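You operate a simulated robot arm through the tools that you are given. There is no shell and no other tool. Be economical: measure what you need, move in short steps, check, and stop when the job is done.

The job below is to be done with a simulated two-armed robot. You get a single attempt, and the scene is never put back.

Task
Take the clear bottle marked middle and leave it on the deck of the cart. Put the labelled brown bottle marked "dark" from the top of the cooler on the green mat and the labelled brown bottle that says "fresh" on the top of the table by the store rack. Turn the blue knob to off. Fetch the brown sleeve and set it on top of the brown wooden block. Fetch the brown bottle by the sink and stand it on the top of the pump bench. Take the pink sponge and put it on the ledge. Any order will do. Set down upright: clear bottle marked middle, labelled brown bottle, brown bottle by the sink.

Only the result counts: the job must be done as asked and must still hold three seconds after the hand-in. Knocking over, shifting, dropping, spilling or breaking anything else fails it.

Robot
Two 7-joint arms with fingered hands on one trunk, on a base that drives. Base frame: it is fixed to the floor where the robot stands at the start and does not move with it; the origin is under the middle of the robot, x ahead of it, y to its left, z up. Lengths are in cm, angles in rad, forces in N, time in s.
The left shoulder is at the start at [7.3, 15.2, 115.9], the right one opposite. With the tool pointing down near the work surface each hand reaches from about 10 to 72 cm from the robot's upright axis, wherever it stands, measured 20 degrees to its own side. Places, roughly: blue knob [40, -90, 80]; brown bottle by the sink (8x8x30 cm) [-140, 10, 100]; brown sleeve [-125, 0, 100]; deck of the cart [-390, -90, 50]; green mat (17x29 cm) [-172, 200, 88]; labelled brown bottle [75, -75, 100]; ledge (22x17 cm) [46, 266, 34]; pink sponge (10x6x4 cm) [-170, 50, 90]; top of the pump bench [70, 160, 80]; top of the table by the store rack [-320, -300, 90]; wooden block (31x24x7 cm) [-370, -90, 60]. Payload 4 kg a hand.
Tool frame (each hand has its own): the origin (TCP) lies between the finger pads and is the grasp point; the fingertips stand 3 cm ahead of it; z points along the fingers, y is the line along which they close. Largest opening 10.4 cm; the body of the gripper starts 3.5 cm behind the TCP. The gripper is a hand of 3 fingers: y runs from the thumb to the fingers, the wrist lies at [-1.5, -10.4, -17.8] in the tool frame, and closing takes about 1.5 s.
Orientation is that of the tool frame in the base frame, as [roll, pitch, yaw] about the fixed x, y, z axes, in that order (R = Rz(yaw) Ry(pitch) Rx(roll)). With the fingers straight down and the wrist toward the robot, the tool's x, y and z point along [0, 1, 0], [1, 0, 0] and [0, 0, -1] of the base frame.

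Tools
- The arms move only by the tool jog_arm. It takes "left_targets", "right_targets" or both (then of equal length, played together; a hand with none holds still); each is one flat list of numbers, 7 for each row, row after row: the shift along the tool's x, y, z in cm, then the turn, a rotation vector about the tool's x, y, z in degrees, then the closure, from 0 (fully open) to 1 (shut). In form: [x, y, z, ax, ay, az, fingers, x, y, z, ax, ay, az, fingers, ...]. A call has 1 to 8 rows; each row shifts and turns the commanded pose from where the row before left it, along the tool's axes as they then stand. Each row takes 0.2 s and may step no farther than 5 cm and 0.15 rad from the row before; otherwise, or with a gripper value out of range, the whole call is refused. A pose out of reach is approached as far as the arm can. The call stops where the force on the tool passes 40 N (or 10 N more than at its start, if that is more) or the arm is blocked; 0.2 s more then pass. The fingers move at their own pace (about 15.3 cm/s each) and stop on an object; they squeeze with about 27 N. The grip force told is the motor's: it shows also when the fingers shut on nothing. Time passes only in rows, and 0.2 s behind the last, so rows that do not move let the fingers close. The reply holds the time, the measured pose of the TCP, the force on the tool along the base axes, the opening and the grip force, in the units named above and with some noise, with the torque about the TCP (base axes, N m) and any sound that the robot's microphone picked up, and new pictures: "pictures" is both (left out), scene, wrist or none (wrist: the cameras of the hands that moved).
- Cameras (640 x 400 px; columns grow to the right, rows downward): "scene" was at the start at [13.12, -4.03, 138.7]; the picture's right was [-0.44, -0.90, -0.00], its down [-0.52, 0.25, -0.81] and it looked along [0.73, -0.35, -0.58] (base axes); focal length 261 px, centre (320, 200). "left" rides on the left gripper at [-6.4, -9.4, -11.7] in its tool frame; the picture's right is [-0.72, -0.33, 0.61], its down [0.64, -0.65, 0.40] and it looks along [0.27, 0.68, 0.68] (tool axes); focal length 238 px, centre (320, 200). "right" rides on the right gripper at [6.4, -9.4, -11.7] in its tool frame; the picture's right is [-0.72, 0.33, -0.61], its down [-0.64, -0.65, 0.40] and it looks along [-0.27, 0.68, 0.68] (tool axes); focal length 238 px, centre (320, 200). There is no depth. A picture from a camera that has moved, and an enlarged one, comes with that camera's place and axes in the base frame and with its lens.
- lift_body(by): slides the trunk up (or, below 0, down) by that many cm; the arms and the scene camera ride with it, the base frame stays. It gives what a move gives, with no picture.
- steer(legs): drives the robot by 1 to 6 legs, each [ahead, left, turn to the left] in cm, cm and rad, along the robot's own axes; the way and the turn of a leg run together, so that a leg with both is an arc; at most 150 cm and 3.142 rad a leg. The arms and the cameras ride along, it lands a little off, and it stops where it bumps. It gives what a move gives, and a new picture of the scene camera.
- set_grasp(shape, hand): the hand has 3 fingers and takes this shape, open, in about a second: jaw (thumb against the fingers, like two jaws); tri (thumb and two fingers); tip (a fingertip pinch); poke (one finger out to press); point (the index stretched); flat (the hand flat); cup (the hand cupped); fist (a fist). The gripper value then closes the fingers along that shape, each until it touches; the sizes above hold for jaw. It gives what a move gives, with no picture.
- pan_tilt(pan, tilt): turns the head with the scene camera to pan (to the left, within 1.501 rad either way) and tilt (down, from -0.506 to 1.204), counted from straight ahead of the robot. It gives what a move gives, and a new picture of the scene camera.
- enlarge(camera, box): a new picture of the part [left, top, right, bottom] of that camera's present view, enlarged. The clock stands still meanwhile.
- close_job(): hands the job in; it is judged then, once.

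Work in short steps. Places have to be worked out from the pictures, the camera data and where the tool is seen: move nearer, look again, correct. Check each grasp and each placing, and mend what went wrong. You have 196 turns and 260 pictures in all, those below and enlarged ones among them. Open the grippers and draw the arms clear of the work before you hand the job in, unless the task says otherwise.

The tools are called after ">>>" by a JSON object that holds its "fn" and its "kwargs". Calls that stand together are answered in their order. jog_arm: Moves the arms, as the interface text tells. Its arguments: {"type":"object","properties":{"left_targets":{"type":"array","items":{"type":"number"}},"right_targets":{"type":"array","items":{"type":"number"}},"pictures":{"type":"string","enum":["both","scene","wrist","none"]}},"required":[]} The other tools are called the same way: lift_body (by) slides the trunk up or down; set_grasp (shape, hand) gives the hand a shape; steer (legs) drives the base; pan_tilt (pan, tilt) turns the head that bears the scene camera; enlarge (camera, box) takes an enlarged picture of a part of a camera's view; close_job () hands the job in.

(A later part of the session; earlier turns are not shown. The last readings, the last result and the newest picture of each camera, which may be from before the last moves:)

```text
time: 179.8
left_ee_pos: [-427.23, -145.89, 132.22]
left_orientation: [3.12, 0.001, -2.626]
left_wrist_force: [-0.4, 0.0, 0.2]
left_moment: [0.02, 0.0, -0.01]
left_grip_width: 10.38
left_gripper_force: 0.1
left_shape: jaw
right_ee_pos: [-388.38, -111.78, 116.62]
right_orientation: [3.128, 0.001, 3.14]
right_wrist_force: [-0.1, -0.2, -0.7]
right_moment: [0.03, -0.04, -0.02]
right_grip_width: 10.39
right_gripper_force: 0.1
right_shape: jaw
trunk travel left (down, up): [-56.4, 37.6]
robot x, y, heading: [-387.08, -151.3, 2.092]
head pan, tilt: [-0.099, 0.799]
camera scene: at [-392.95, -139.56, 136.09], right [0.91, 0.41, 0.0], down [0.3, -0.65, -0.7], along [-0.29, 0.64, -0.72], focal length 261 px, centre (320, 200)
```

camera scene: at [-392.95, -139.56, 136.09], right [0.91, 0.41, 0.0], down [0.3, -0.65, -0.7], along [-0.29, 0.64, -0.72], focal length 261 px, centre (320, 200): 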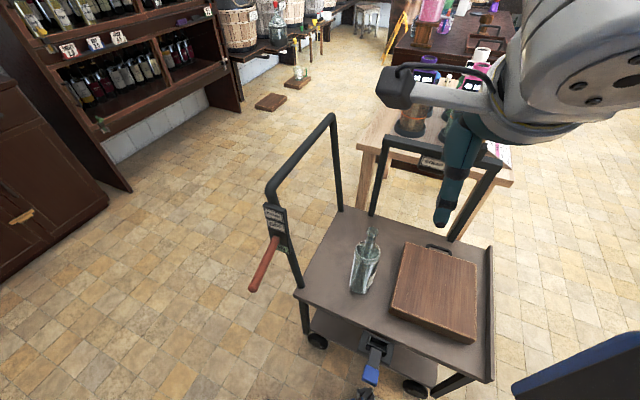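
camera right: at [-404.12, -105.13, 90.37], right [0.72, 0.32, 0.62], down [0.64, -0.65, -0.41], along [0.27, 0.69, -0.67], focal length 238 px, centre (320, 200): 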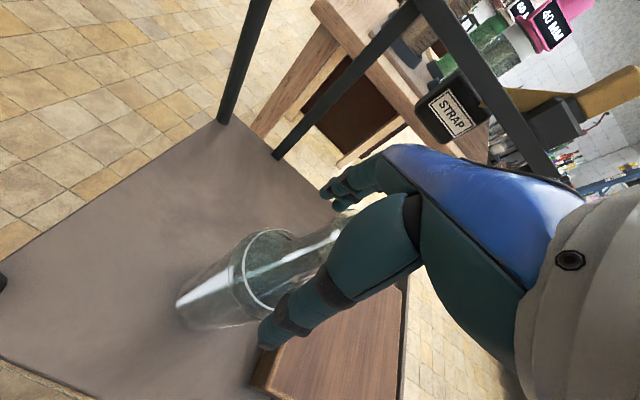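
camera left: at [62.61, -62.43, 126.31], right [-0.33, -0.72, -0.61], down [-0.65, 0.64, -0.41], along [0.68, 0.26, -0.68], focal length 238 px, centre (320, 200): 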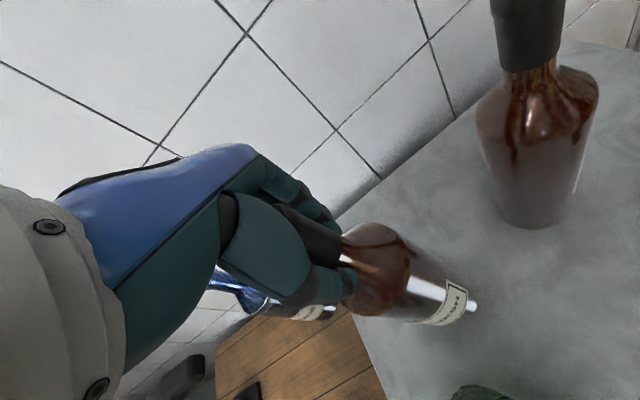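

Bottle stands. Now to the sleeve: back off, face -x, reverse across the open floor and then slide to the long table's near end.

>>> {"fn": "steer", "kwargs": {"legs": [[-20, 0, 0], [0, 0, 1.05], [-105, 0, 0], [-105, 0, 0], [-100, 0, 0]]}}

>>> {"fn": "pan_tilt", "kwargs": {"pan": -0.6, "tilt": 0.45}}

```text
time: 198.7
left_ee_pos: [-93.4, -194.73, 132.19]
left_orientation: [3.123, 0.0, -1.523]
left_wrist_force: [-0.7, 0.3, -0.5]
left_moment: [0.0, 0.03, -0.05]
left_grip_width: 10.42
left_gripper_force: 0.1
left_shape: jaw
right_ee_pos: [-106.22, -144.84, 116.62]
right_orientation: [3.128, 0.002, -2.04]
right_wrist_force: [0.0, -0.3, -0.5]
right_moment: [0.02, 0.02, -0.04]
right_grip_width: 10.4
right_gripper_force: 0.1
right_shape: jaw
trunk travel left (down, up): [-56.4, 37.6]
robot x, y, heading: [-70.15, -161.38, -3.086]
head pan, tilt: [-0.099, 0.799]
camera scene: at [-83.5, -161.21, 136.06], right [0.04, 1.0, 0.0], down [0.72, -0.03, -0.7], along [-0.7, 0.03, -0.72], focal length 261 px, centre (320, 200)
```

scene: 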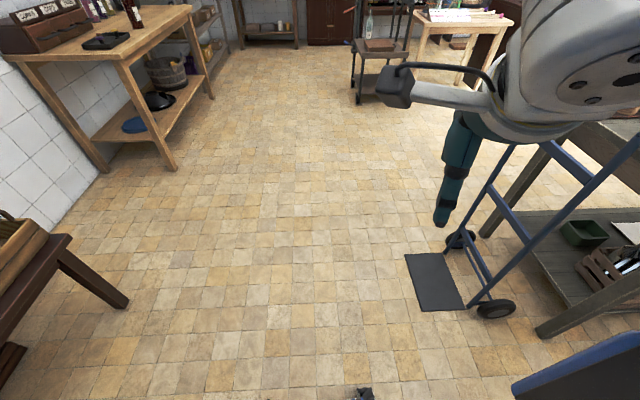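

```text
time: 199.6
left_ee_pos: [-93.18, -194.62, 132.24]
left_orientation: [3.122, -0.001, -1.524]
left_wrist_force: [-0.2, -1.1, 0.1]
left_moment: [0.0, -0.01, 0.01]
left_grip_width: 10.41
left_gripper_force: 0.0
left_shape: jaw
right_ee_pos: [-106.24, -144.78, 116.6]
right_orientation: [3.125, -0.001, -2.042]
right_wrist_force: [-0.2, -0.5, 0.1]
right_moment: [-0.01, -0.01, 0.01]
right_grip_width: 10.4
right_gripper_force: 0.1
right_shape: jaw
trunk travel left (down, up): [-56.4, 37.6]
robot x, y, heading: [-70.45, -161.47, -3.09]
head pan, tilt: [-0.6, 0.45]
camera scene: at [-83.2, -156.81, 139.11], right [0.52, 0.86, 0.0], down [0.37, -0.23, -0.9], along [-0.77, 0.47, -0.44], focal length 261 px, centre (320, 200)
```

scene: 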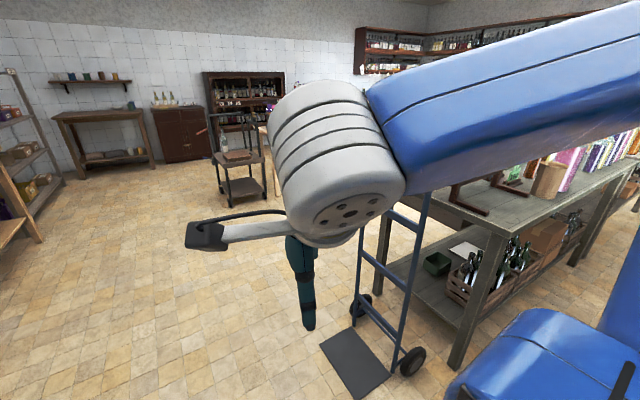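

The truck leans at the table's end; the way along x≈-70 is clear. I slide right (+y) ~145 cm to the sleeve.

>>> {"fn": "steer", "kwargs": {"legs": [[0, 0, -0.05], [0, -145, 0]]}}

>>> {"fn": "pan_tilt", "kwargs": {"pan": 0.0, "tilt": 0.55}}

```text
time: 207.3
left_ee_pos: [-93.74, -45.2, 132.26]
left_orientation: [3.121, 0.001, -1.623]
left_wrist_force: [-0.3, 0.4, 0.0]
left_moment: [0.01, 0.04, 0.02]
left_grip_width: 10.43
left_gripper_force: 0.1
left_shape: jaw
right_ee_pos: [-101.76, 5.71, 116.67]
right_orientation: [3.125, 0.002, -2.138]
right_wrist_force: [0.7, 0.9, -0.1]
right_moment: [-0.02, -0.02, 0.0]
right_grip_width: 10.41
right_gripper_force: 0.1
right_shape: jaw
trunk travel left (down, up): [-56.4, 37.6]
robot x, y, heading: [-67.3, -13.96, 3.098]
head pan, tilt: [-0.6, 0.45]
camera scene: at [-80.05, -8.45, 139.13], right [0.6, 0.8, 0.0], down [0.35, -0.26, -0.9], along [-0.72, 0.54, -0.43], focal length 261 px, centre (320, 200)
```

scene: 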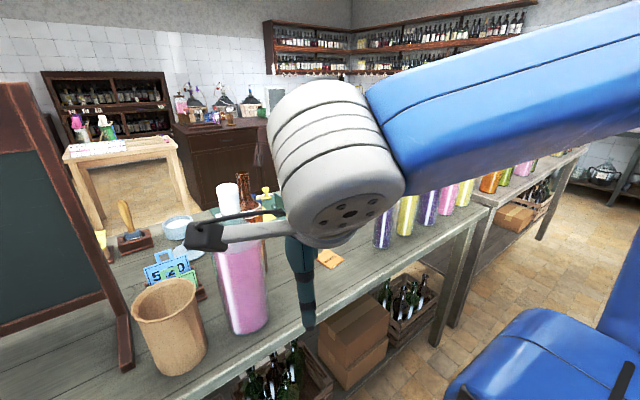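

```text
time: 208.3
left_ee_pos: [-93.76, -45.01, 132.3]
left_orientation: [3.121, 0.001, -1.621]
left_wrist_force: [-0.8, -0.4, -0.7]
left_moment: [0.04, 0.03, -0.01]
left_grip_width: 10.4
left_gripper_force: 0.0
left_shape: jaw
right_ee_pos: [-101.72, 5.93, 116.59]
right_orientation: [3.126, -0.001, -2.137]
right_wrist_force: [-0.6, 0.8, 0.0]
right_moment: [-0.01, -0.01, 0.03]
right_grip_width: 10.39
right_gripper_force: 0.0
right_shape: jaw
trunk travel left (down, up): [-56.4, 37.6]
robot x, y, heading: [-67.91, -14.05, 3.1]
head pan, tilt: [0.0, 0.55]
camera scene: at [-81.65, -13.39, 138.21], right [0.04, 1.0, 0.0], down [0.52, -0.02, -0.85], along [-0.85, 0.04, -0.52], focal length 261 px, centre (320, 200)
```

scene: 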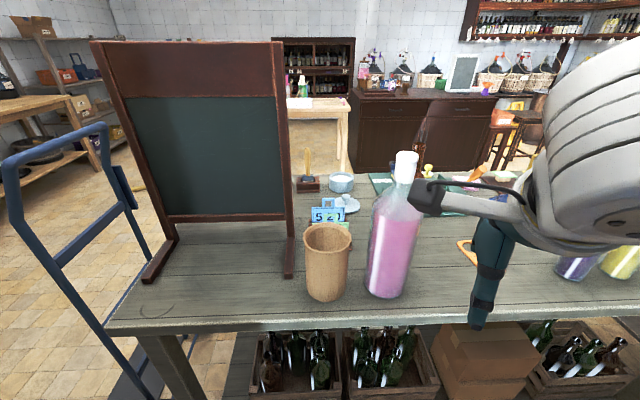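

The sleeve is an open cup ~9 cm wide, rim z≈106 at (-122,-10), between the chalkboard and the pink bottle. I square up the right hand, raise it, and shift the base left 13 cm.

>>> {"fn": "jog_arm", "kwargs": {"right_targets": [0, 0, -4, 0, 0, -8, 0, 0, 0, -4, 0, 0, -8, 0, 0, 0, 0, 0, 0, -8, 0, 0, 0, 0, 0, 0, -8, 0], "pictures": "none"}}

>>> {"fn": "steer", "kwargs": {"legs": [[0, 13, 0.042]]}}

>>> {"fn": "jog_arm", "kwargs": {"right_targets": [0, 3, 0, 0, 0, 0, 0], "pictures": "wrist"}}

```text
time: 209.3
left_ee_pos: [-93.73, -44.82, 132.29]
left_orientation: [3.122, -0.001, -1.621]
left_wrist_force: [-0.2, 0.1, 1.0]
left_moment: [0.02, 0.0, -0.02]
left_grip_width: 10.41
left_gripper_force: 0.0
left_shape: jaw
right_ee_pos: [-101.62, 5.98, 124.59]
right_orientation: [3.128, 0.009, -1.576]
right_wrist_force: [-0.2, 0.2, -0.3]
right_moment: [-0.01, -0.01, 0.01]
right_grip_width: 10.37
right_gripper_force: 0.3
right_shape: jaw
trunk travel left (down, up): [-56.4, 37.6]
robot x, y, heading: [-67.78, -13.98, 3.095]
head pan, tilt: [0.0, 0.55]
```

```text
time: 210.6
left_ee_pos: [-92.64, -55.85, 133.02]
left_orientation: [3.121, -0.024, -1.581]
left_wrist_force: [0.4, 1.1, 0.5]
left_moment: [-0.05, -0.01, 0.0]
left_grip_width: 10.39
left_gripper_force: 0.1
left_shape: jaw
right_ee_pos: [-102.73, -5.58, 124.15]
right_orientation: [3.129, -0.015, -1.538]
right_wrist_force: [-0.1, -0.1, 0.2]
right_moment: [-0.05, -0.01, -0.01]
right_grip_width: 10.37
right_gripper_force: 0.1
right_shape: jaw
trunk travel left (down, up): [-56.4, 37.6]
robot x, y, heading: [-67.79, -26.79, 3.145]
head pan, tilt: [0.0, 0.55]
camera scene: at [-81.94, -23.39, 138.17], right [0.0, 1.0, -0.02], down [0.52, -0.02, -0.85], along [-0.85, -0.01, -0.52], focal length 261 px, centre (320, 200)
```

scene: 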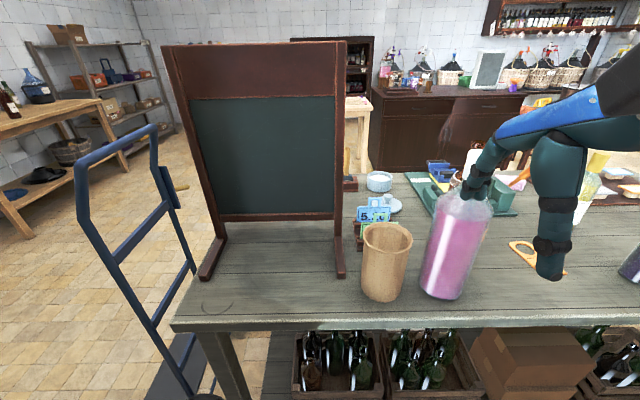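

```text
time: 211.0
left_ee_pos: [-92.8, -61.09, 131.59]
left_orientation: [3.123, 0.018, -1.579]
left_wrist_force: [0.6, -1.5, 0.6]
left_moment: [0.04, -0.02, 0.0]
left_grip_width: 10.39
left_gripper_force: 0.1
left_shape: jaw
right_ee_pos: [-105.81, -10.55, 124.84]
right_orientation: [3.129, 0.029, -1.538]
right_wrist_force: [0.8, -1.3, -0.3]
right_moment: [0.07, -0.02, 0.02]
right_grip_width: 10.38
right_gripper_force: 0.1
right_shape: jaw
trunk travel left (down, up): [-56.4, 37.6]
robot x, y, heading: [-67.78, -26.86, 3.143]
head pan, tilt: [0.0, 0.55]
camera right: at [-96.2, -16.96, 136.29], right [-0.34, 0.69, 0.64], down [0.63, 0.67, -0.39], along [-0.7, 0.26, -0.66], focal length 238 px, centre (320, 200)
```

right: 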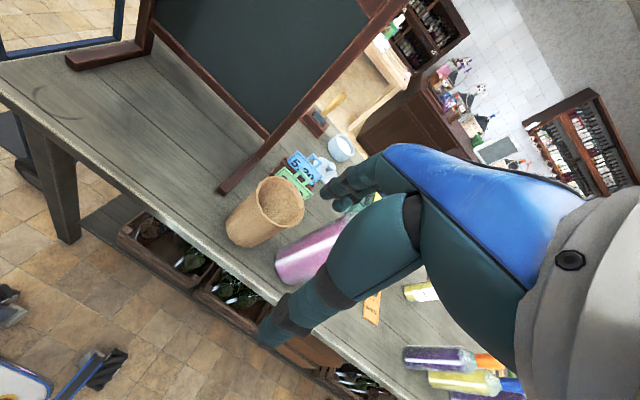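

Rim centre ≈ (-123,-10.2,104). I'll pinch the near wall (fingers inside, thumb outside): move above it and look.

>>> {"fn": "jog_arm", "kwargs": {"right_targets": [0, 4.2, 0, 0, 0, 0, 0, 0, 4.2, 0, 0, 0, 0, 0, 0, 4.2, 2, 0, 0, 2, 0, 0, 0, 4.5, 0, 0, 0, 0, 0, 0, 4, 0, 0, 0, 0], "pictures": "both"}}

```text
time: 212.2
left_ee_pos: [-92.77, -57.16, 132.69]
left_orientation: [3.12, -0.014, -1.581]
left_wrist_force: [-0.5, 1.0, 0.6]
left_moment: [-0.08, -0.01, 0.02]
left_grip_width: 10.41
left_gripper_force: 0.0
left_shape: jaw
right_ee_pos: [-118.56, -7.17, 114.1]
right_orientation: [3.13, -0.005, -1.575]
right_wrist_force: [-0.3, 1.4, -0.5]
right_moment: [-0.09, 0.01, 0.03]
right_grip_width: 10.39
right_gripper_force: 0.0
right_shape: jaw
trunk travel left (down, up): [-56.4, 37.6]
robot x, y, heading: [-67.83, -26.39, 3.142]
head pan, tilt: [0.0, 0.55]
camera scene: at [-81.99, -24.76, 138.2], right [0.0, 1.0, -0.01], down [0.52, -0.01, -0.85], along [-0.85, 0.0, -0.52], focal length 261 px, centre (320, 200)
camera right: at [-109.03, -13.52, 125.53], right [-0.32, 0.72, 0.62], down [0.65, 0.64, -0.41], along [-0.69, 0.27, -0.67], focal length 238 px, centre (320, 200)
```

scene: 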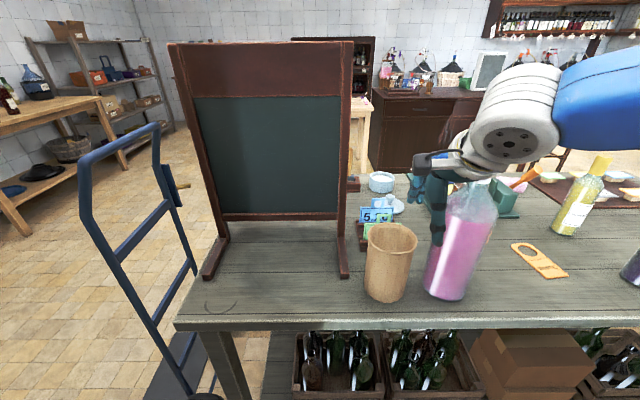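
right: 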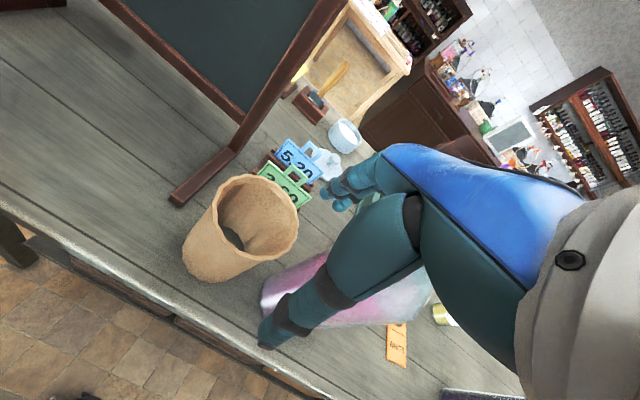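

The base is still swaying slightly; I let it settle and re-measure.

>>> {"fn": "jog_arm", "kwargs": {"right_targets": [0, 0, 0, 0, 0, 0, 0, 0, 0, 0, 0, 0, 0, 0, 0, 0, 0, 0, 0, 0, 0, 0, 0, 0, 0, 0, 0, 0, 0, 0, 0, 0, 0, 0, 0], "pictures": "both"}}

```text
time: 213.4
left_ee_pos: [-92.73, -59.74, 132.14]
left_orientation: [3.121, 0.006, -1.579]
left_wrist_force: [0.0, 0.0, -0.5]
left_moment: [0.03, 0.02, 0.0]
left_grip_width: 10.37
left_gripper_force: 0.0
left_shape: jaw
right_ee_pos: [-118.49, -9.33, 114.33]
right_orientation: [3.127, 0.016, -1.573]
right_wrist_force: [0.4, -0.7, 0.5]
right_moment: [0.02, 0.02, 0.01]
right_grip_width: 10.39
right_gripper_force: 0.0
right_shape: jaw
trunk travel left (down, up): [-56.4, 37.6]
robot x, y, heading: [-67.64, -26.68, 3.138]
head pan, tilt: [0.0, 0.55]
camera scene: at [-81.97, -27.39, 138.2], right [0.0, 1.0, 0.01], down [0.52, 0.01, -0.85], along [-0.85, 0.0, -0.52], focal length 261 px, centre (320, 200)
camera right: at [-108.98, -15.92, 125.79], right [-0.32, 0.71, 0.63], down [0.65, 0.65, -0.4], along [-0.69, 0.28, -0.67], focal length 238 px, centre (320, 200)
```

scene: 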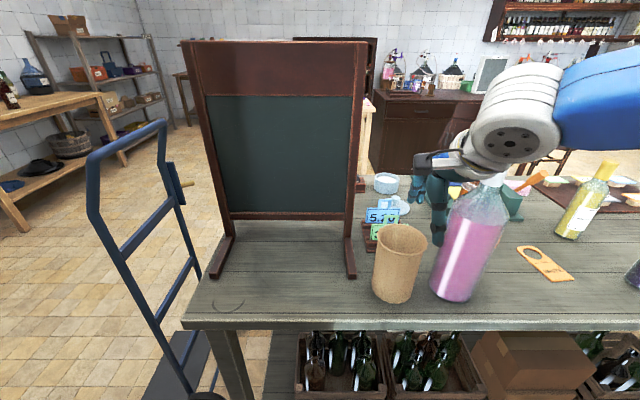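
right: 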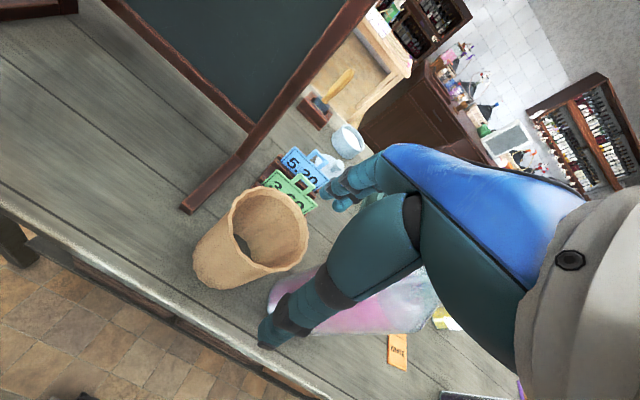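

Near rim wall lies right under the TCP. Shift 1 cm and descend to z≈102.

>>> {"fn": "jog_arm", "kwargs": {"right_targets": [1, 0, 2, 0, 0, 0, 0, 0, 0, 4, 0, 0, 0, 0, 0, 0, 3.5, 0, 0, 0, 0, 0, 0, 2.5, 0, 0, 0, 0], "pictures": "both"}}

```text
time: 214.4
left_ee_pos: [-92.75, -58.91, 132.19]
left_orientation: [3.12, 0.001, -1.581]
left_wrist_force: [0.3, 0.0, -0.4]
left_moment: [-0.01, -0.03, -0.02]
left_grip_width: 10.4
left_gripper_force: 0.2
left_shape: jaw
right_ee_pos: [-118.62, -9.78, 102.1]
right_orientation: [3.128, 0.009, -1.573]
right_wrist_force: [-0.1, 0.3, -0.6]
right_moment: [-0.01, -0.02, 0.01]
right_grip_width: 10.4
right_gripper_force: 0.0
right_shape: jaw
trunk travel left (down, up): [-56.4, 37.6]
robot x, y, heading: [-67.64, -26.63, 3.139]
head pan, tilt: [0.0, 0.55]
camera scene: at [-82.08, -26.58, 138.2], right [0.0, 1.0, 0.0], down [0.52, 0.0, -0.85], along [-0.85, 0.0, -0.52], focal length 261 px, centre (320, 200)
camera right: at [-109.19, -16.2, 113.61], right [-0.32, 0.71, 0.62], down [0.65, 0.64, -0.41], along [-0.69, 0.28, -0.67], focal length 238 px, centre (320, 200)
```

scene: 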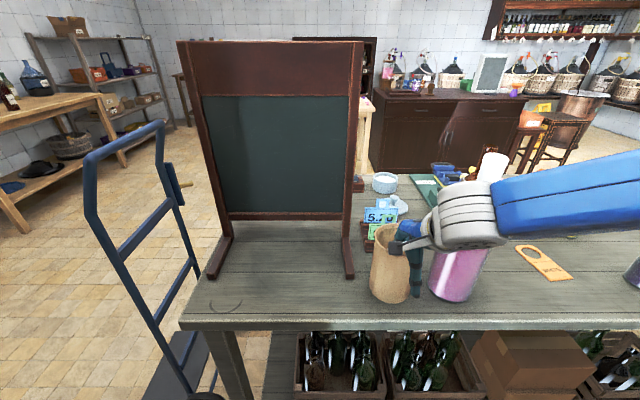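
right: 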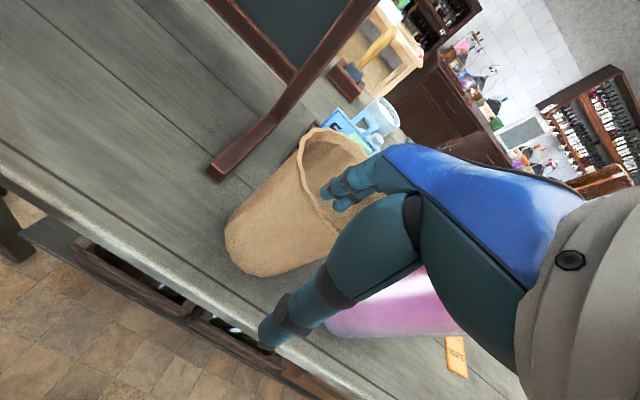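

Fingers are inside the sleeve, thumb outside. Close, then lift 3 cm.

>>> {"fn": "jog_arm", "kwargs": {"right_targets": [0, 0, 0, 0, 0, 0, 1, 0, 0, 0, 0, 0, 0, 1, 0, 0, 0, 0, 0, 0, 1, 0, 0, 0, 0, 0, 0, 1, 0, 0, 0, 0, 0, 0, 1, 0, 0, 0, 0, 0, 0, 1, 0, 0, -3, 0, 0, 0, 1], "pictures": "both"}}

```text
time: 216.0
left_ee_pos: [-92.59, -59.01, 132.21]
left_orientation: [3.12, -0.001, -1.58]
left_wrist_force: [-0.2, -0.8, -0.2]
left_moment: [0.0, -0.01, 0.02]
left_grip_width: 10.4
left_gripper_force: 0.0
left_shape: jaw
right_ee_pos: [-118.38, -9.69, 105.33]
right_orientation: [3.127, 0.011, -1.572]
right_wrist_force: [0.3, 0.4, -1.0]
right_moment: [0.01, 0.0, -0.03]
right_grip_width: 0.1
right_gripper_force: 26.8
right_shape: jaw
trunk travel left (down, up): [-56.4, 37.6]
robot x, y, heading: [-67.52, -26.23, 3.141]
head pan, tilt: [0.0, 0.55]
camera scene: at [-81.85, -26.59, 138.22], right [0.0, 1.0, 0.0], down [0.52, 0.0, -0.85], along [-0.85, 0.0, -0.52], focal length 261 px, centre (320, 200)
camera right: at [-108.9, -16.25, 116.77], right [-0.32, 0.71, 0.62], down [0.65, 0.64, -0.41], along [-0.69, 0.28, -0.67], focal length 238 px, centre (320, 200)
```

scene: 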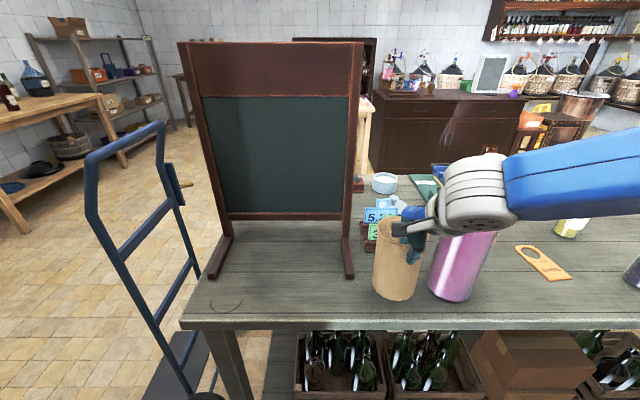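
right: 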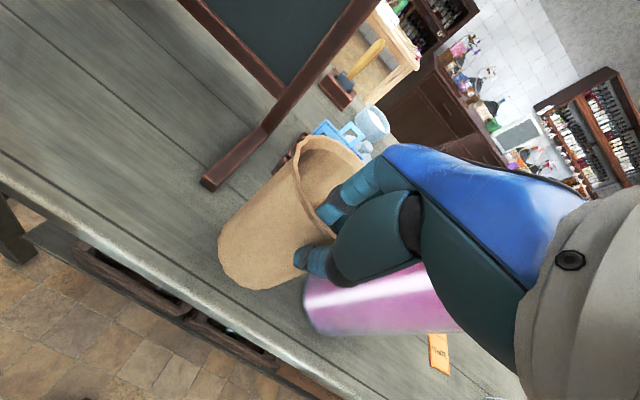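

Sleeve lifted. Raise further and back away, then drive back to the cart on the +x side.

>>> {"fn": "jog_arm", "kwargs": {"right_targets": [0, 0, -4, 0, 0, 0, 1, 0, 0, -4, 0, 0, 0, 1, 0, 0, -4, 0, 0, 0, 1], "pictures": "none"}}

>>> {"fn": "steer", "kwargs": {"legs": [[-15, 0, 0], [0, 135, 0], [115, 0, 0], [117, 0, 0]]}}

```text
time: 216.8
left_ee_pos: [-92.72, -58.97, 132.2]
left_orientation: [3.122, 0.001, -1.58]
left_wrist_force: [-0.3, 0.3, -0.2]
left_moment: [-0.02, 0.01, -0.03]
left_grip_width: 10.41
left_gripper_force: 0.1
left_shape: jaw
right_ee_pos: [-118.18, -9.76, 117.08]
right_orientation: [3.13, 0.011, -1.572]
right_wrist_force: [-0.1, -0.6, -0.1]
right_moment: [0.02, -0.02, -0.03]
right_grip_width: 0.1
right_gripper_force: 27.0
right_shape: jaw
trunk travel left (down, up): [-56.4, 37.6]
robot x, y, heading: [-67.31, -26.59, 3.137]
head pan, tilt: [0.0, 0.55]
```

```text
time: 235.5
left_ee_pos: [-309.18, -193.28, 132.23]
left_orientation: [3.121, 0.002, -1.567]
left_wrist_force: [0.7, 0.4, 0.1]
left_moment: [0.01, 0.01, -0.06]
left_grip_width: 10.4
left_gripper_force: 0.0
left_shape: jaw
right_ee_pos: [-335.45, -144.53, 117.17]
right_orientation: [3.128, 0.009, -1.561]
right_wrist_force: [-0.1, 0.3, -0.5]
right_moment: [0.0, -0.02, -0.01]
right_grip_width: 0.08
right_gripper_force: 27.1
right_shape: jaw
trunk travel left (down, up): [-56.4, 37.6]
robot x, y, heading: [-284.63, -160.57, -3.13]
head pan, tilt: [0.0, 0.55]
camera scene: at [-298.96, -160.79, 138.21], right [-0.01, 1.0, 0.0], down [0.52, 0.01, -0.85], along [-0.85, -0.01, -0.52], focal length 261 px, centre (320, 200)
```

scene: 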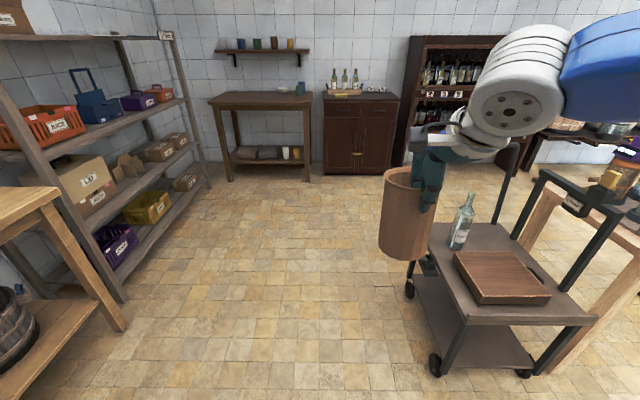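

Clear bottle still stands. Drive: right 55, then ahead 34, so the sleeve hangs above the block centre.

>>> {"fn": "steer", "kwargs": {"legs": [[0, -55.5, -0.012], [34, 0, 0]]}}

>>> {"fn": "jog_arm", "kwargs": {"right_targets": [0, 0, 0, 0, 0, 0, 1, 0, 0, 0, 0, 0, 0, 1, 0, 0, 0, 0, 0, 0, 1, 0, 0, 0, 0, 0, 0, 1, 0, 0, 0, 0, 0, 0, 1], "pictures": "both"}}

```text
time: 240.5
left_ee_pos: [-343.82, -137.17, 132.32]
left_orientation: [3.118, 0.0, -1.582]
left_wrist_force: [0.0, 0.0, -0.6]
left_moment: [-0.01, -0.01, 0.0]
left_grip_width: 10.39
left_gripper_force: 0.0
left_shape: jaw
right_ee_pos: [-369.45, -88.08, 117.27]
right_orientation: [3.126, 0.009, -1.574]
right_wrist_force: [0.2, 0.4, -0.2]
right_moment: [0.03, -0.01, -0.02]
right_grip_width: 0.1
right_gripper_force: 27.2
right_shape: jaw
trunk travel left (down, up): [-56.4, 37.6]
robot x, y, heading: [-318.85, -104.82, 3.143]
head pan, tilt: [0.0, 0.55]
camera scene: at [-333.18, -104.89, 138.24], right [0.0, 1.0, 0.0], down [0.52, 0.0, -0.85], along [-0.85, 0.0, -0.52], focal length 261 px, centre (320, 200)
```

scene: 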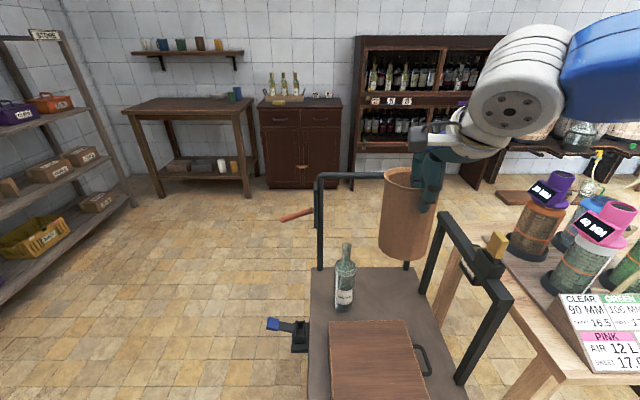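

```text
time: 241.7
left_ee_pos: [-344.08, -137.28, 132.21]
left_orientation: [3.119, 0.001, -1.583]
left_wrist_force: [0.5, 0.2, 0.0]
left_moment: [0.03, -0.01, 0.0]
left_grip_width: 10.4
left_gripper_force: 0.1
left_shape: jaw
right_ee_pos: [-369.65, -88.0, 117.13]
right_orientation: [3.129, 0.011, -1.575]
right_wrist_force: [0.3, -0.1, -0.1]
right_moment: [-0.01, 0.0, 0.0]
right_grip_width: 0.09
right_gripper_force: 26.9
right_shape: jaw
trunk travel left (down, up): [-56.4, 37.6]
robot x, y, heading: [-319.09, -104.77, 3.141]
head pan, tilt: [0.0, 0.55]
camera scene: at [-333.4, -104.89, 138.21], right [0.0, 1.0, 0.0], down [0.52, 0.0, -0.85], along [-0.85, 0.0, -0.52], focal length 261 px, centre (320, 200)
camera right: at [-360.09, -94.62, 128.66], right [-0.31, 0.71, 0.62], down [0.65, 0.64, -0.41], along [-0.69, 0.28, -0.67], focal length 238 px, centre (320, 200)
```

scene: 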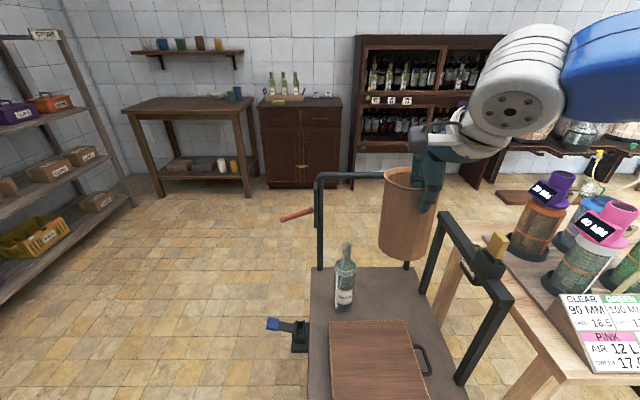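
right: 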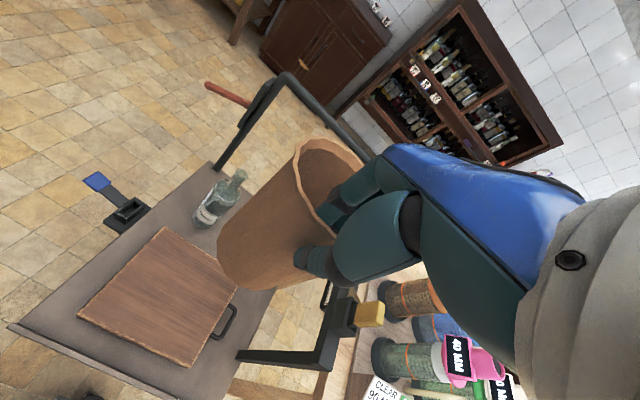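

Lowering here could bring my elbow onto frame B / the jars. The -y side pose was proven, so I go around: back off, slide left, face +y, slide in.

>>> {"fn": "steer", "kwargs": {"legs": [[-34, 0, 0], [0, 62, 0], [0, 0, -1.54], [0, 104, 0], [16, 0, 0]]}}

>>> {"fn": "jog_arm", "kwargs": {"left_targets": [0, -4, 0, 0, 0, 0, 0, 0, -4, 0, 0, 0, 0, 0, 0, 0, 0, 0, 0, 0, 0, 0, 0, 0, 0, 0, 0, 0, 0, 0, 0, 0, 0, 0, 0], "pictures": "scene"}}

```text
time: 256.8
left_ee_pos: [-422.79, -123.93, 132.27]
left_orientation: [3.116, -0.001, 3.123]
left_wrist_force: [0.9, 1.5, -0.2]
left_moment: [0.03, 0.0, 0.04]
left_grip_width: 10.43
left_gripper_force: 0.0
left_shape: jaw
right_ee_pos: [-373.56, -98.82, 117.23]
right_orientation: [3.124, 0.009, 3.13]
right_wrist_force: [0.3, 0.3, 0.0]
right_moment: [-0.04, 0.0, -0.02]
right_grip_width: 0.07
right_gripper_force: 26.8
right_shape: jaw
trunk travel left (down, up): [-56.4, 37.6]
robot x, y, heading: [-390.43, -148.5, 1.56]
head pan, tilt: [0.0, 0.55]
camera scene: at [-390.77, -134.84, 138.25], right [1.0, -0.01, 0.0], down [0.0, -0.52, -0.85], along [0.01, 0.85, -0.52], focal length 261 px, centre (320, 200)
```

scene: 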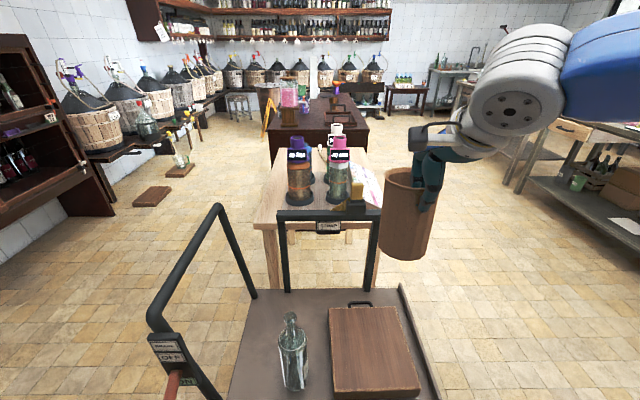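

```text
time: 258.0
left_ee_pos: [-423.08, -131.79, 132.04]
left_orientation: [3.117, 0.0, 3.125]
left_wrist_force: [-0.2, -0.2, 0.0]
left_moment: [0.0, 0.0, 0.02]
left_grip_width: 10.38
left_gripper_force: 0.1
left_shape: jaw
right_ee_pos: [-373.54, -98.67, 117.22]
right_orientation: [3.126, 0.008, 3.132]
right_wrist_force: [0.1, 0.2, -0.3]
right_moment: [-0.02, 0.01, 0.02]
right_grip_width: 0.08
right_gripper_force: 27.1
right_shape: jaw
trunk travel left (down, up): [-56.4, 37.6]
robot x, y, heading: [-390.97, -148.48, 1.557]
head pan, tilt: [0.0, 0.55]
camera scene: at [-390.8, -134.71, 138.23], right [1.0, -0.01, 0.0], down [0.0, -0.52, -0.85], along [0.01, 0.85, -0.52], focal length 261 px, centre (320, 200)
```

scene: 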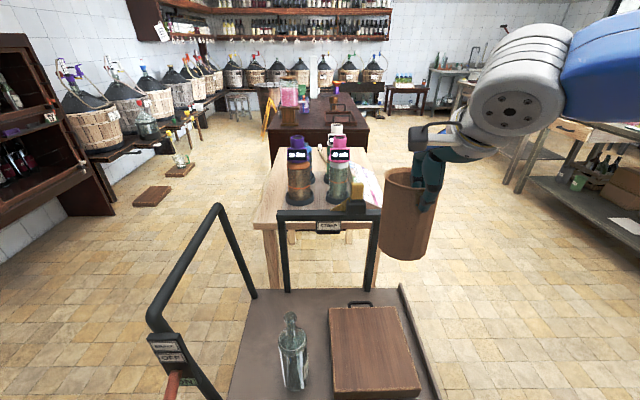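

Sleeve is nearly over the block. Fine adjust, then lower the trunk 42 cm.

>>> {"fn": "jog_arm", "kwargs": {"right_targets": [0.7, 2.7, 0, 0, 0, 0, 1, 0.7, 2.7, 0, 0, 0, 0, 1], "pictures": "none"}}

>>> {"fn": "lift_body", "kwargs": {"by": -40}}

>>> {"fn": "jog_arm", "kwargs": {"right_targets": [0, 0, 0.5, 0, 0, 0, 1], "pictures": "both"}}

```text
time: 258.6
left_ee_pos: [-423.05, -131.25, 131.84]
left_orientation: [3.123, 0.001, 3.123]
left_wrist_force: [-0.8, 0.8, 0.1]
left_moment: [0.0, -0.03, -0.04]
left_grip_width: 10.38
left_gripper_force: 0.0
left_shape: jaw
right_ee_pos: [-374.8, -92.94, 117.19]
right_orientation: [3.129, 0.009, 3.131]
right_wrist_force: [-0.9, 0.0, -1.3]
right_moment: [-0.03, -0.02, 0.04]
right_grip_width: 0.06
right_gripper_force: 27.2
right_shape: jaw
trunk travel left (down, up): [-56.4, 37.6]
robot x, y, heading: [-390.43, -149.01, 1.559]
head pan, tilt: [0.0, 0.55]
```

```text
time: 262.5
left_ee_pos: [-422.9, -131.59, 92.06]
left_orientation: [3.117, 0.0, 3.124]
left_wrist_force: [-0.1, 0.5, 0.5]
left_moment: [-0.02, -0.01, 0.0]
left_grip_width: 10.4
left_gripper_force: 0.0
left_shape: jaw
right_ee_pos: [-374.83, -93.07, 77.35]
right_orientation: [3.128, 0.007, 3.132]
right_wrist_force: [-1.0, -0.3, -0.8]
right_moment: [-0.04, 0.01, -0.02]
right_grip_width: 0.07
right_gripper_force: 26.5
right_shape: jaw
trunk travel left (down, up): [-16.4, 77.6]
robot x, y, heading: [-390.41, -149.2, 1.563]
head pan, tilt: [0.0, 0.55]
```

```text
time: 262.9
left_ee_pos: [-423.03, -131.52, 91.93]
left_orientation: [3.119, -0.001, 3.125]
left_wrist_force: [0.2, 0.1, -0.8]
left_moment: [0.0, 0.0, 0.01]
left_grip_width: 10.39
left_gripper_force: 0.0
left_shape: jaw
right_ee_pos: [-374.88, -93.09, 76.7]
right_orientation: [3.127, 0.008, 3.131]
right_wrist_force: [0.2, -0.5, -1.0]
right_moment: [0.0, 0.0, 0.03]
right_grip_width: 0.1
right_gripper_force: 27.1
right_shape: jaw
trunk travel left (down, up): [-16.4, 77.6]
robot x, y, heading: [-390.68, -148.71, 1.564]
head pan, tilt: [0.0, 0.55]
camera scene: at [-390.72, -134.52, 98.2], right [1.0, -0.01, 0.0], down [0.0, -0.52, -0.85], along [0.01, 0.85, -0.52], focal length 261 px, centre (320, 200)
camera right: at [-381.59, -102.56, 88.3], right [0.72, 0.31, 0.62], down [0.64, -0.65, -0.41], along [0.28, 0.69, -0.67], focal length 238 px, centre (320, 200)
```

scene: 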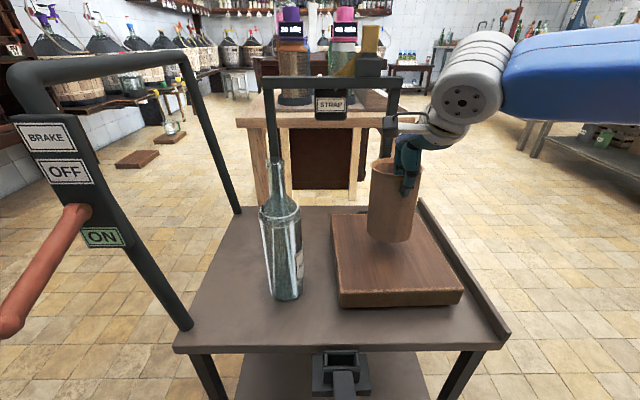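
right: 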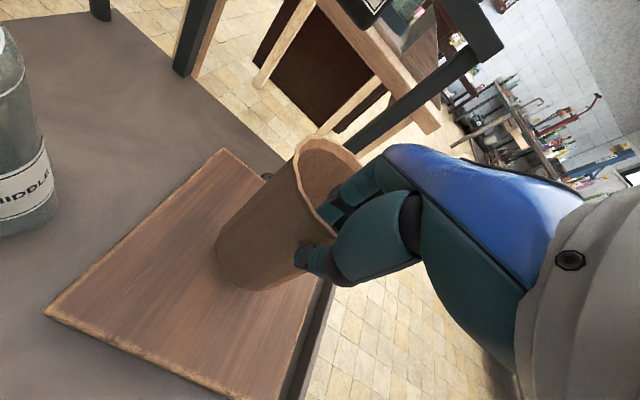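

Sleeve hangs above the block. Lower in small steps.

>>> {"fn": "jog_arm", "kwargs": {"right_targets": [0, 0, 1.2, 0, 0, 0, 1, 0, 0, 1.2, 0, 0, 0, 1, 0, 0, 0.8, 0, 0, 0, 1], "pictures": "none"}}

>>> {"fn": "enlarge", "kwargs": {"camera": "scene", "box": [300, 140, 500, 320]}}

```text
time: 263.7
left_ee_pos: [-423.05, -131.47, 91.98]
left_orientation: [3.118, 0.001, 3.124]
left_wrist_force: [0.1, -1.0, 0.0]
left_moment: [-0.01, -0.02, 0.02]
left_grip_width: 10.4
left_gripper_force: 0.1
left_shape: jaw
right_ee_pos: [-374.84, -93.09, 73.6]
right_orientation: [3.127, 0.008, 3.132]
right_wrist_force: [0.1, -0.2, -1.3]
right_moment: [-0.01, -0.01, 0.01]
right_grip_width: 0.1
right_gripper_force: 27.4
right_shape: jaw
trunk travel left (down, up): [-16.4, 77.6]
robot x, y, heading: [-390.93, -148.37, 1.561]
head pan, tilt: [0.0, 0.55]
```

```text
2.22 times, centred on (400, 230) of scene
camera zoom: at [-390.71, -134.51, 98.2], right [1.0, -0.01, 0.0], down [0.0, -0.52, -0.85], along [0.01, 0.85, -0.52], focal length 579 px, centre (142, 133)
```

zoom: 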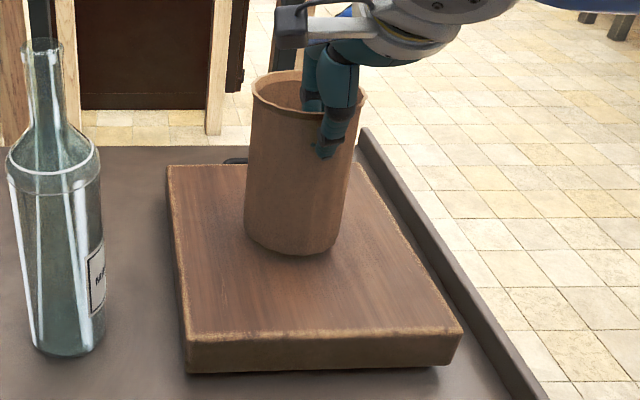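

Almost touching. Continue with small steps until a force appears.

>>> {"fn": "jog_arm", "kwargs": {"right_targets": [0, 0, 0.5, 0, 0, 0, 1, 0, 0, 0.5, 0, 0, 0, 1], "pictures": "none"}}

>>> {"fn": "jog_arm", "kwargs": {"right_targets": [0, 0, 0.5, 0, 0, 0, 1, 0, 0, 0.5, 0, 0, 0, 1], "pictures": "none"}}

```text
time: 264.3
left_ee_pos: [-422.94, -131.62, 92.06]
left_orientation: [3.12, 0.0, 3.125]
left_wrist_force: [-0.3, 0.9, -0.2]
left_moment: [0.03, 0.0, 0.04]
left_grip_width: 10.4
left_gripper_force: 0.0
left_shape: jaw
right_ee_pos: [-374.75, -93.0, 72.58]
right_orientation: [3.13, 0.008, 3.131]
right_wrist_force: [-0.3, -0.8, 1.1]
right_moment: [-0.01, 0.02, 0.02]
right_grip_width: 0.09
right_gripper_force: 26.8
right_shape: jaw
trunk travel left (down, up): [-16.4, 77.6]
robot x, y, heading: [-390.87, -149.03, 1.561]
head pan, tilt: [0.0, 0.55]
```

```text
time: 264.9
left_ee_pos: [-422.95, -131.69, 92.09]
left_orientation: [3.116, 0.001, 3.124]
left_wrist_force: [0.3, 0.4, -0.2]
left_moment: [0.02, -0.06, 0.02]
left_grip_width: 10.39
left_gripper_force: 0.0
left_shape: jaw
right_ee_pos: [-374.83, -93.1, 72.02]
right_orientation: [3.119, 0.006, 3.129]
right_wrist_force: [1.6, 1.1, 16.0]
right_moment: [0.13, -0.04, -0.05]
right_grip_width: 0.1
right_gripper_force: 27.0
right_shape: jaw
trunk travel left (down, up): [-16.4, 77.6]
robot x, y, heading: [-390.6, -148.63, 1.557]
head pan, tilt: [0.0, 0.55]
```

Contact. Ease, open, and raise with the trunk.

>>> {"fn": "jog_arm", "kwargs": {"right_targets": [0, 0, -0.6, 0, 0, 0, 1, 0, 0, 0, 0, 0, 0, 0.8, 0, 0, 0, 0, 0, 0, 0.5, 0, 0, 0, 0, 0, 0, 0.4, 0, 0, 0, 0, 0, 0, 0.4, 0, 0, 0, 0, 0, 0, 0.4], "pictures": "scene"}}

```text
time: 266.3
left_ee_pos: [-422.9, -131.64, 91.97]
left_orientation: [3.119, 0.0, 3.125]
left_wrist_force: [0.1, 0.1, 0.4]
left_moment: [-0.01, -0.02, 0.0]
left_grip_width: 10.41
left_gripper_force: 0.1
left_shape: jaw
right_ee_pos: [-374.77, -92.92, 72.16]
right_orientation: [3.128, 0.008, 3.13]
right_wrist_force: [-0.6, -0.7, -0.3]
right_moment: [0.02, -0.03, 0.01]
right_grip_width: 6.19
right_gripper_force: 0.0
right_shape: jaw
trunk travel left (down, up): [-16.4, 77.6]
robot x, y, heading: [-390.92, -148.49, 1.563]
head pan, tilt: [0.0, 0.55]
camera scene: at [-390.72, -134.52, 98.21], right [1.0, -0.01, 0.0], down [0.0, -0.52, -0.85], along [0.01, 0.85, -0.52], focal length 261 px, centre (320, 200)
```

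scene: 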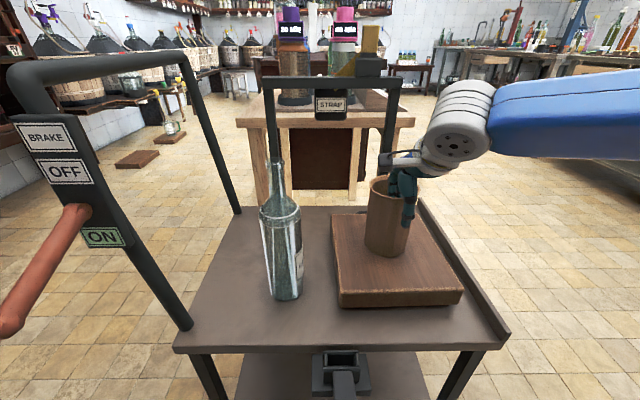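

Sleeve stands on the block. Raise straight up and check.

>>> {"fn": "lift_body", "kwargs": {"by": 40}}

>>> {"fn": "jog_arm", "kwargs": {"right_targets": [0, -4, 0, 0, 0, 0, 0, 0, -4, 0, 0, 0, 0, 0, 0, -4, 0, 0, 0, 0, 0], "pictures": "scene"}}

```text
time: 270.1
left_ee_pos: [-423.05, -131.57, 132.03]
left_orientation: [3.119, 0.0, 3.124]
left_wrist_force: [0.3, 0.1, -0.8]
left_moment: [-0.01, -0.01, -0.01]
left_grip_width: 10.41
left_gripper_force: 0.0
left_shape: jaw
right_ee_pos: [-374.82, -92.77, 112.04]
right_orientation: [3.127, 0.008, 3.13]
right_wrist_force: [0.5, -0.5, -0.3]
right_moment: [-0.01, -0.02, 0.03]
right_grip_width: 6.19
right_gripper_force: 0.0
right_shape: jaw
trunk travel left (down, up): [-56.4, 37.6]
robot x, y, heading: [-390.38, -148.87, 1.562]
head pan, tilt: [0.0, 0.55]
```

```text
time: 270.9
left_ee_pos: [-422.91, -131.64, 131.97]
left_orientation: [3.119, 0.001, 3.126]
left_wrist_force: [-1.2, 0.4, 0.4]
left_moment: [-0.01, 0.03, -0.03]
left_grip_width: 10.41
left_gripper_force: 0.1
left_shape: jaw
right_ee_pos: [-374.91, -104.83, 112.17]
right_orientation: [3.125, 0.009, 3.13]
right_wrist_force: [-0.9, 0.3, 0.8]
right_moment: [0.05, 0.0, 0.02]
right_grip_width: 10.36
right_gripper_force: 0.0
right_shape: jaw
trunk travel left (down, up): [-56.4, 37.6]
robot x, y, heading: [-390.48, -149.19, 1.559]
head pan, tilt: [0.0, 0.55]
camera scene: at [-390.73, -134.66, 138.22], right [1.0, -0.01, 0.0], down [0.0, -0.52, -0.85], along [0.01, 0.85, -0.52], focal length 261 px, centre (320, 200)
```

scene: 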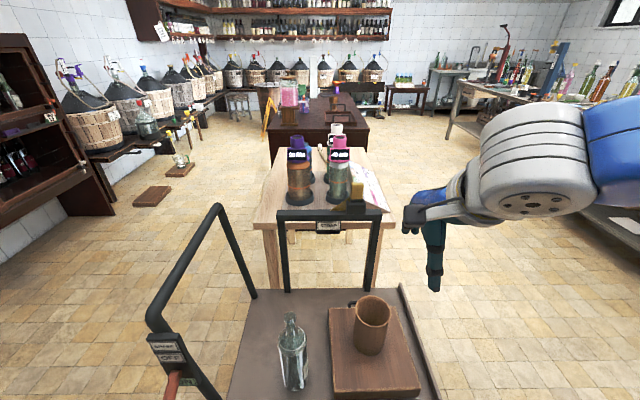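

Sleeve and clear bottle are both set. Next the sponge: it lies on the far (-x) side of the long table, so I drive to the aisle on that side.

>>> {"fn": "steer", "kwargs": {"legs": [[-18, 0, 0], [0, -130, 0], [110, 0, 0], [80, 0, 0], [0, 0, -1.56]]}}

>>> {"fn": "pan_tilt", "kwargs": {"pan": 0.0, "tilt": 0.5}}

```text
time: 291.4
left_ee_pos: [-238.37, 53.05, 131.96]
left_orientation: [3.119, 0.001, 1.529]
left_wrist_force: [-0.4, -0.5, -0.1]
left_moment: [0.0, 0.04, -0.02]
left_grip_width: 10.39
left_gripper_force: 0.0
left_shape: jaw
right_ee_pos: [-212.87, 4.12, 112.1]
right_orientation: [3.125, 0.007, 1.537]
right_wrist_force: [0.0, 0.7, 1.0]
right_moment: [-0.01, 0.03, 0.04]
right_grip_width: 10.38
right_gripper_force: 0.1
right_shape: jaw
trunk travel left (down, up): [-56.4, 37.6]
robot x, y, heading: [-256.6, 21.04, -0.03]
head pan, tilt: [0.0, 0.55]
camera scene: at [-242.37, 20.71, 138.21], right [-0.03, -1.0, 0.0], down [-0.52, 0.02, -0.85], along [0.85, -0.03, -0.52], focal length 261 px, centre (320, 200)
```

scene: 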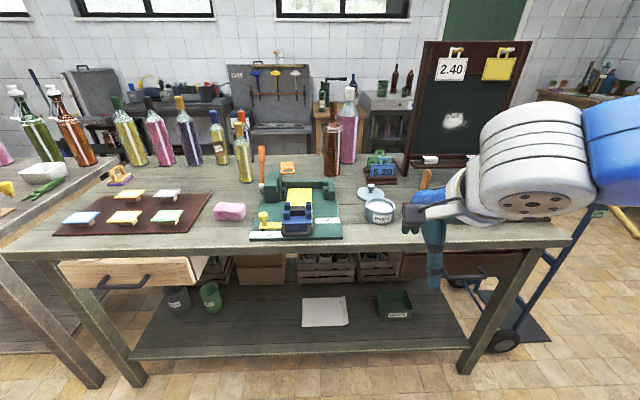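

```text
time: 292.1
left_ee_pos: [-238.41, 52.88, 132.01]
left_orientation: [3.119, 0.0, 1.53]
left_wrist_force: [0.5, -0.4, 0.4]
left_moment: [-0.02, -0.01, -0.01]
left_grip_width: 10.4
left_gripper_force: 0.1
left_shape: jaw
right_ee_pos: [-212.89, 4.17, 112.19]
right_orientation: [3.129, 0.009, 1.535]
right_wrist_force: [-0.1, -0.4, 0.1]
right_moment: [-0.01, 0.05, 0.01]
right_grip_width: 10.38
right_gripper_force: 0.0
right_shape: jaw
trunk travel left (down, up): [-56.4, 37.6]
robot x, y, heading: [-256.16, 21.02, -0.033]
head pan, tilt: [0.0, 0.499]
camera scene: at [-242.25, 20.69, 138.67], right [-0.03, -1.0, 0.0], down [-0.48, 0.02, -0.88], along [0.88, -0.03, -0.48], focal length 261 px, centre (320, 200)
```

scene: 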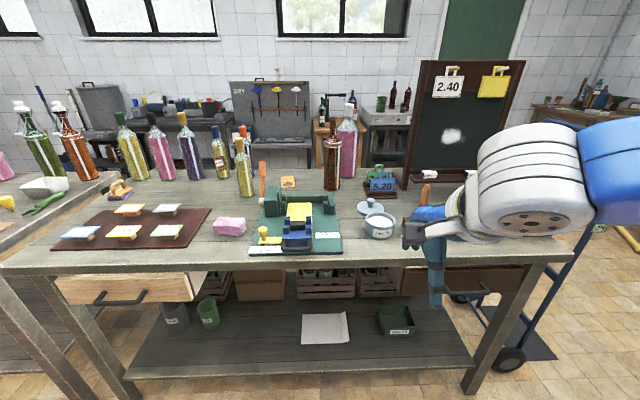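

Sponge at about (-171.5,47.7), long side along y. Brown bottle by the sink at (-141,11.6) (to be taken from the other side). I drive closer and extend the left hand over the sponge.

>>> {"fn": "steer", "kwargs": {"legs": [[0, 12, 0.03], [26, 0, 0]]}}

>>> {"fn": "jog_arm", "kwargs": {"left_targets": [-2.4, 4.3, 0, 0, 0, 0, 0, -2.4, 4.3, 0, 0, 0, 0, 0, -2.4, 4.3, 0, 0, 0, 0, 0, -2.4, 4.3, 0, 0, 0, 0, 0, -2.4, 4.3, 0, 0, 0, 0, 0, -2.4, 4.3, 0, 0, 0, 0, 0, -2, 4.3, 0, 0, 0, 0, 0, 0, 4.3, 0, 0, 0, 0, 0], "right_targets": [0, -4, 0, 0, 0, 0, 0, 0, -4, 0, 0, 0, 0, 0, 0, 0, 0, 0, 0, 0, 0, 0, 0, 0, 0, 0, 0, 0, 0, 0, 0, 0, 0, 0, 0, 0, 0, 0, 0, 0, 0, 0, 0, 0, 0, 0, 0, 0, 0, 0, 0, 0, 0, 0, 0, 0], "pictures": "none"}}

>>> {"fn": "jog_arm", "kwargs": {"left_targets": [0, 4, 4, 0, 0, 0, 0, 0, 2, 4, 0, 0, 0, 0, 0, 0, 4.5, 0, 0, 0, 0, 0, 0, 4.5, 0, 0, 0, 0], "pictures": "both"}}

```text
time: 294.8
left_ee_pos: [-213.01, 64.33, 132.47]
left_orientation: [3.12, -0.011, 1.564]
left_wrist_force: [-0.2, -0.8, 0.0]
left_moment: [0.05, 0.0, 0.01]
left_grip_width: 10.41
left_gripper_force: 0.0
left_shape: jaw
right_ee_pos: [-185.65, 16.64, 112.06]
right_orientation: [3.126, 0.0, 1.572]
right_wrist_force: [-0.5, -0.4, 0.1]
right_moment: [0.02, 0.02, 0.0]
right_grip_width: 10.4
right_gripper_force: 0.0
right_shape: jaw
trunk travel left (down, up): [-56.4, 37.6]
robot x, y, heading: [-229.53, 33.15, 0.007]
head pan, tilt: [0.0, 0.499]
camera scene: at [-215.74, 32.2, 138.69], right [0.0, -1.0, -0.01], down [-0.48, 0.0, -0.88], along [0.88, 0.01, -0.48], focal length 261 px, centre (320, 200)
```

scene: 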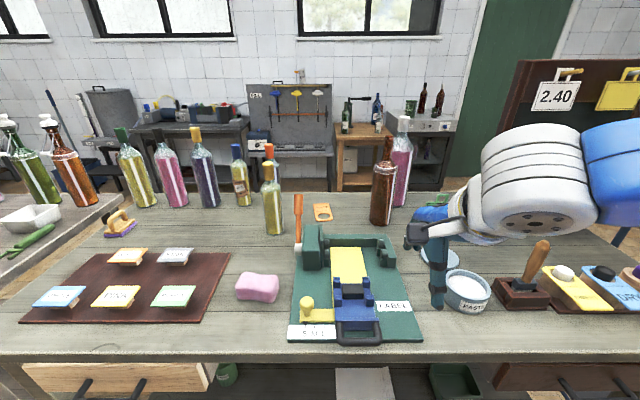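

```text
time: 296.6
left_ee_pos: [-178.12, 48.19, 132.55]
left_orientation: [3.124, -0.007, 1.566]
left_wrist_force: [0.1, -0.4, 1.3]
left_moment: [-0.03, 0.02, -0.01]
left_grip_width: 10.41
left_gripper_force: 0.2
left_shape: jaw
right_ee_pos: [-191.2, 17.43, 111.67]
right_orientation: [3.131, 0.002, 1.572]
right_wrist_force: [0.6, 0.1, 0.4]
right_moment: [0.0, 0.02, -0.05]
right_grip_width: 10.38
right_gripper_force: 0.1
right_shape: jaw
right hand out of reach, approached as far as the arm can: row 2
trunk travel left (down, up): [-56.4, 37.6]
robot x, y, heading: [-229.71, 32.95, 0.003]
head pan, tilt: [0.0, 0.499]
```

```text
refused: row 1 steps farther than a row can; nothing moved
```

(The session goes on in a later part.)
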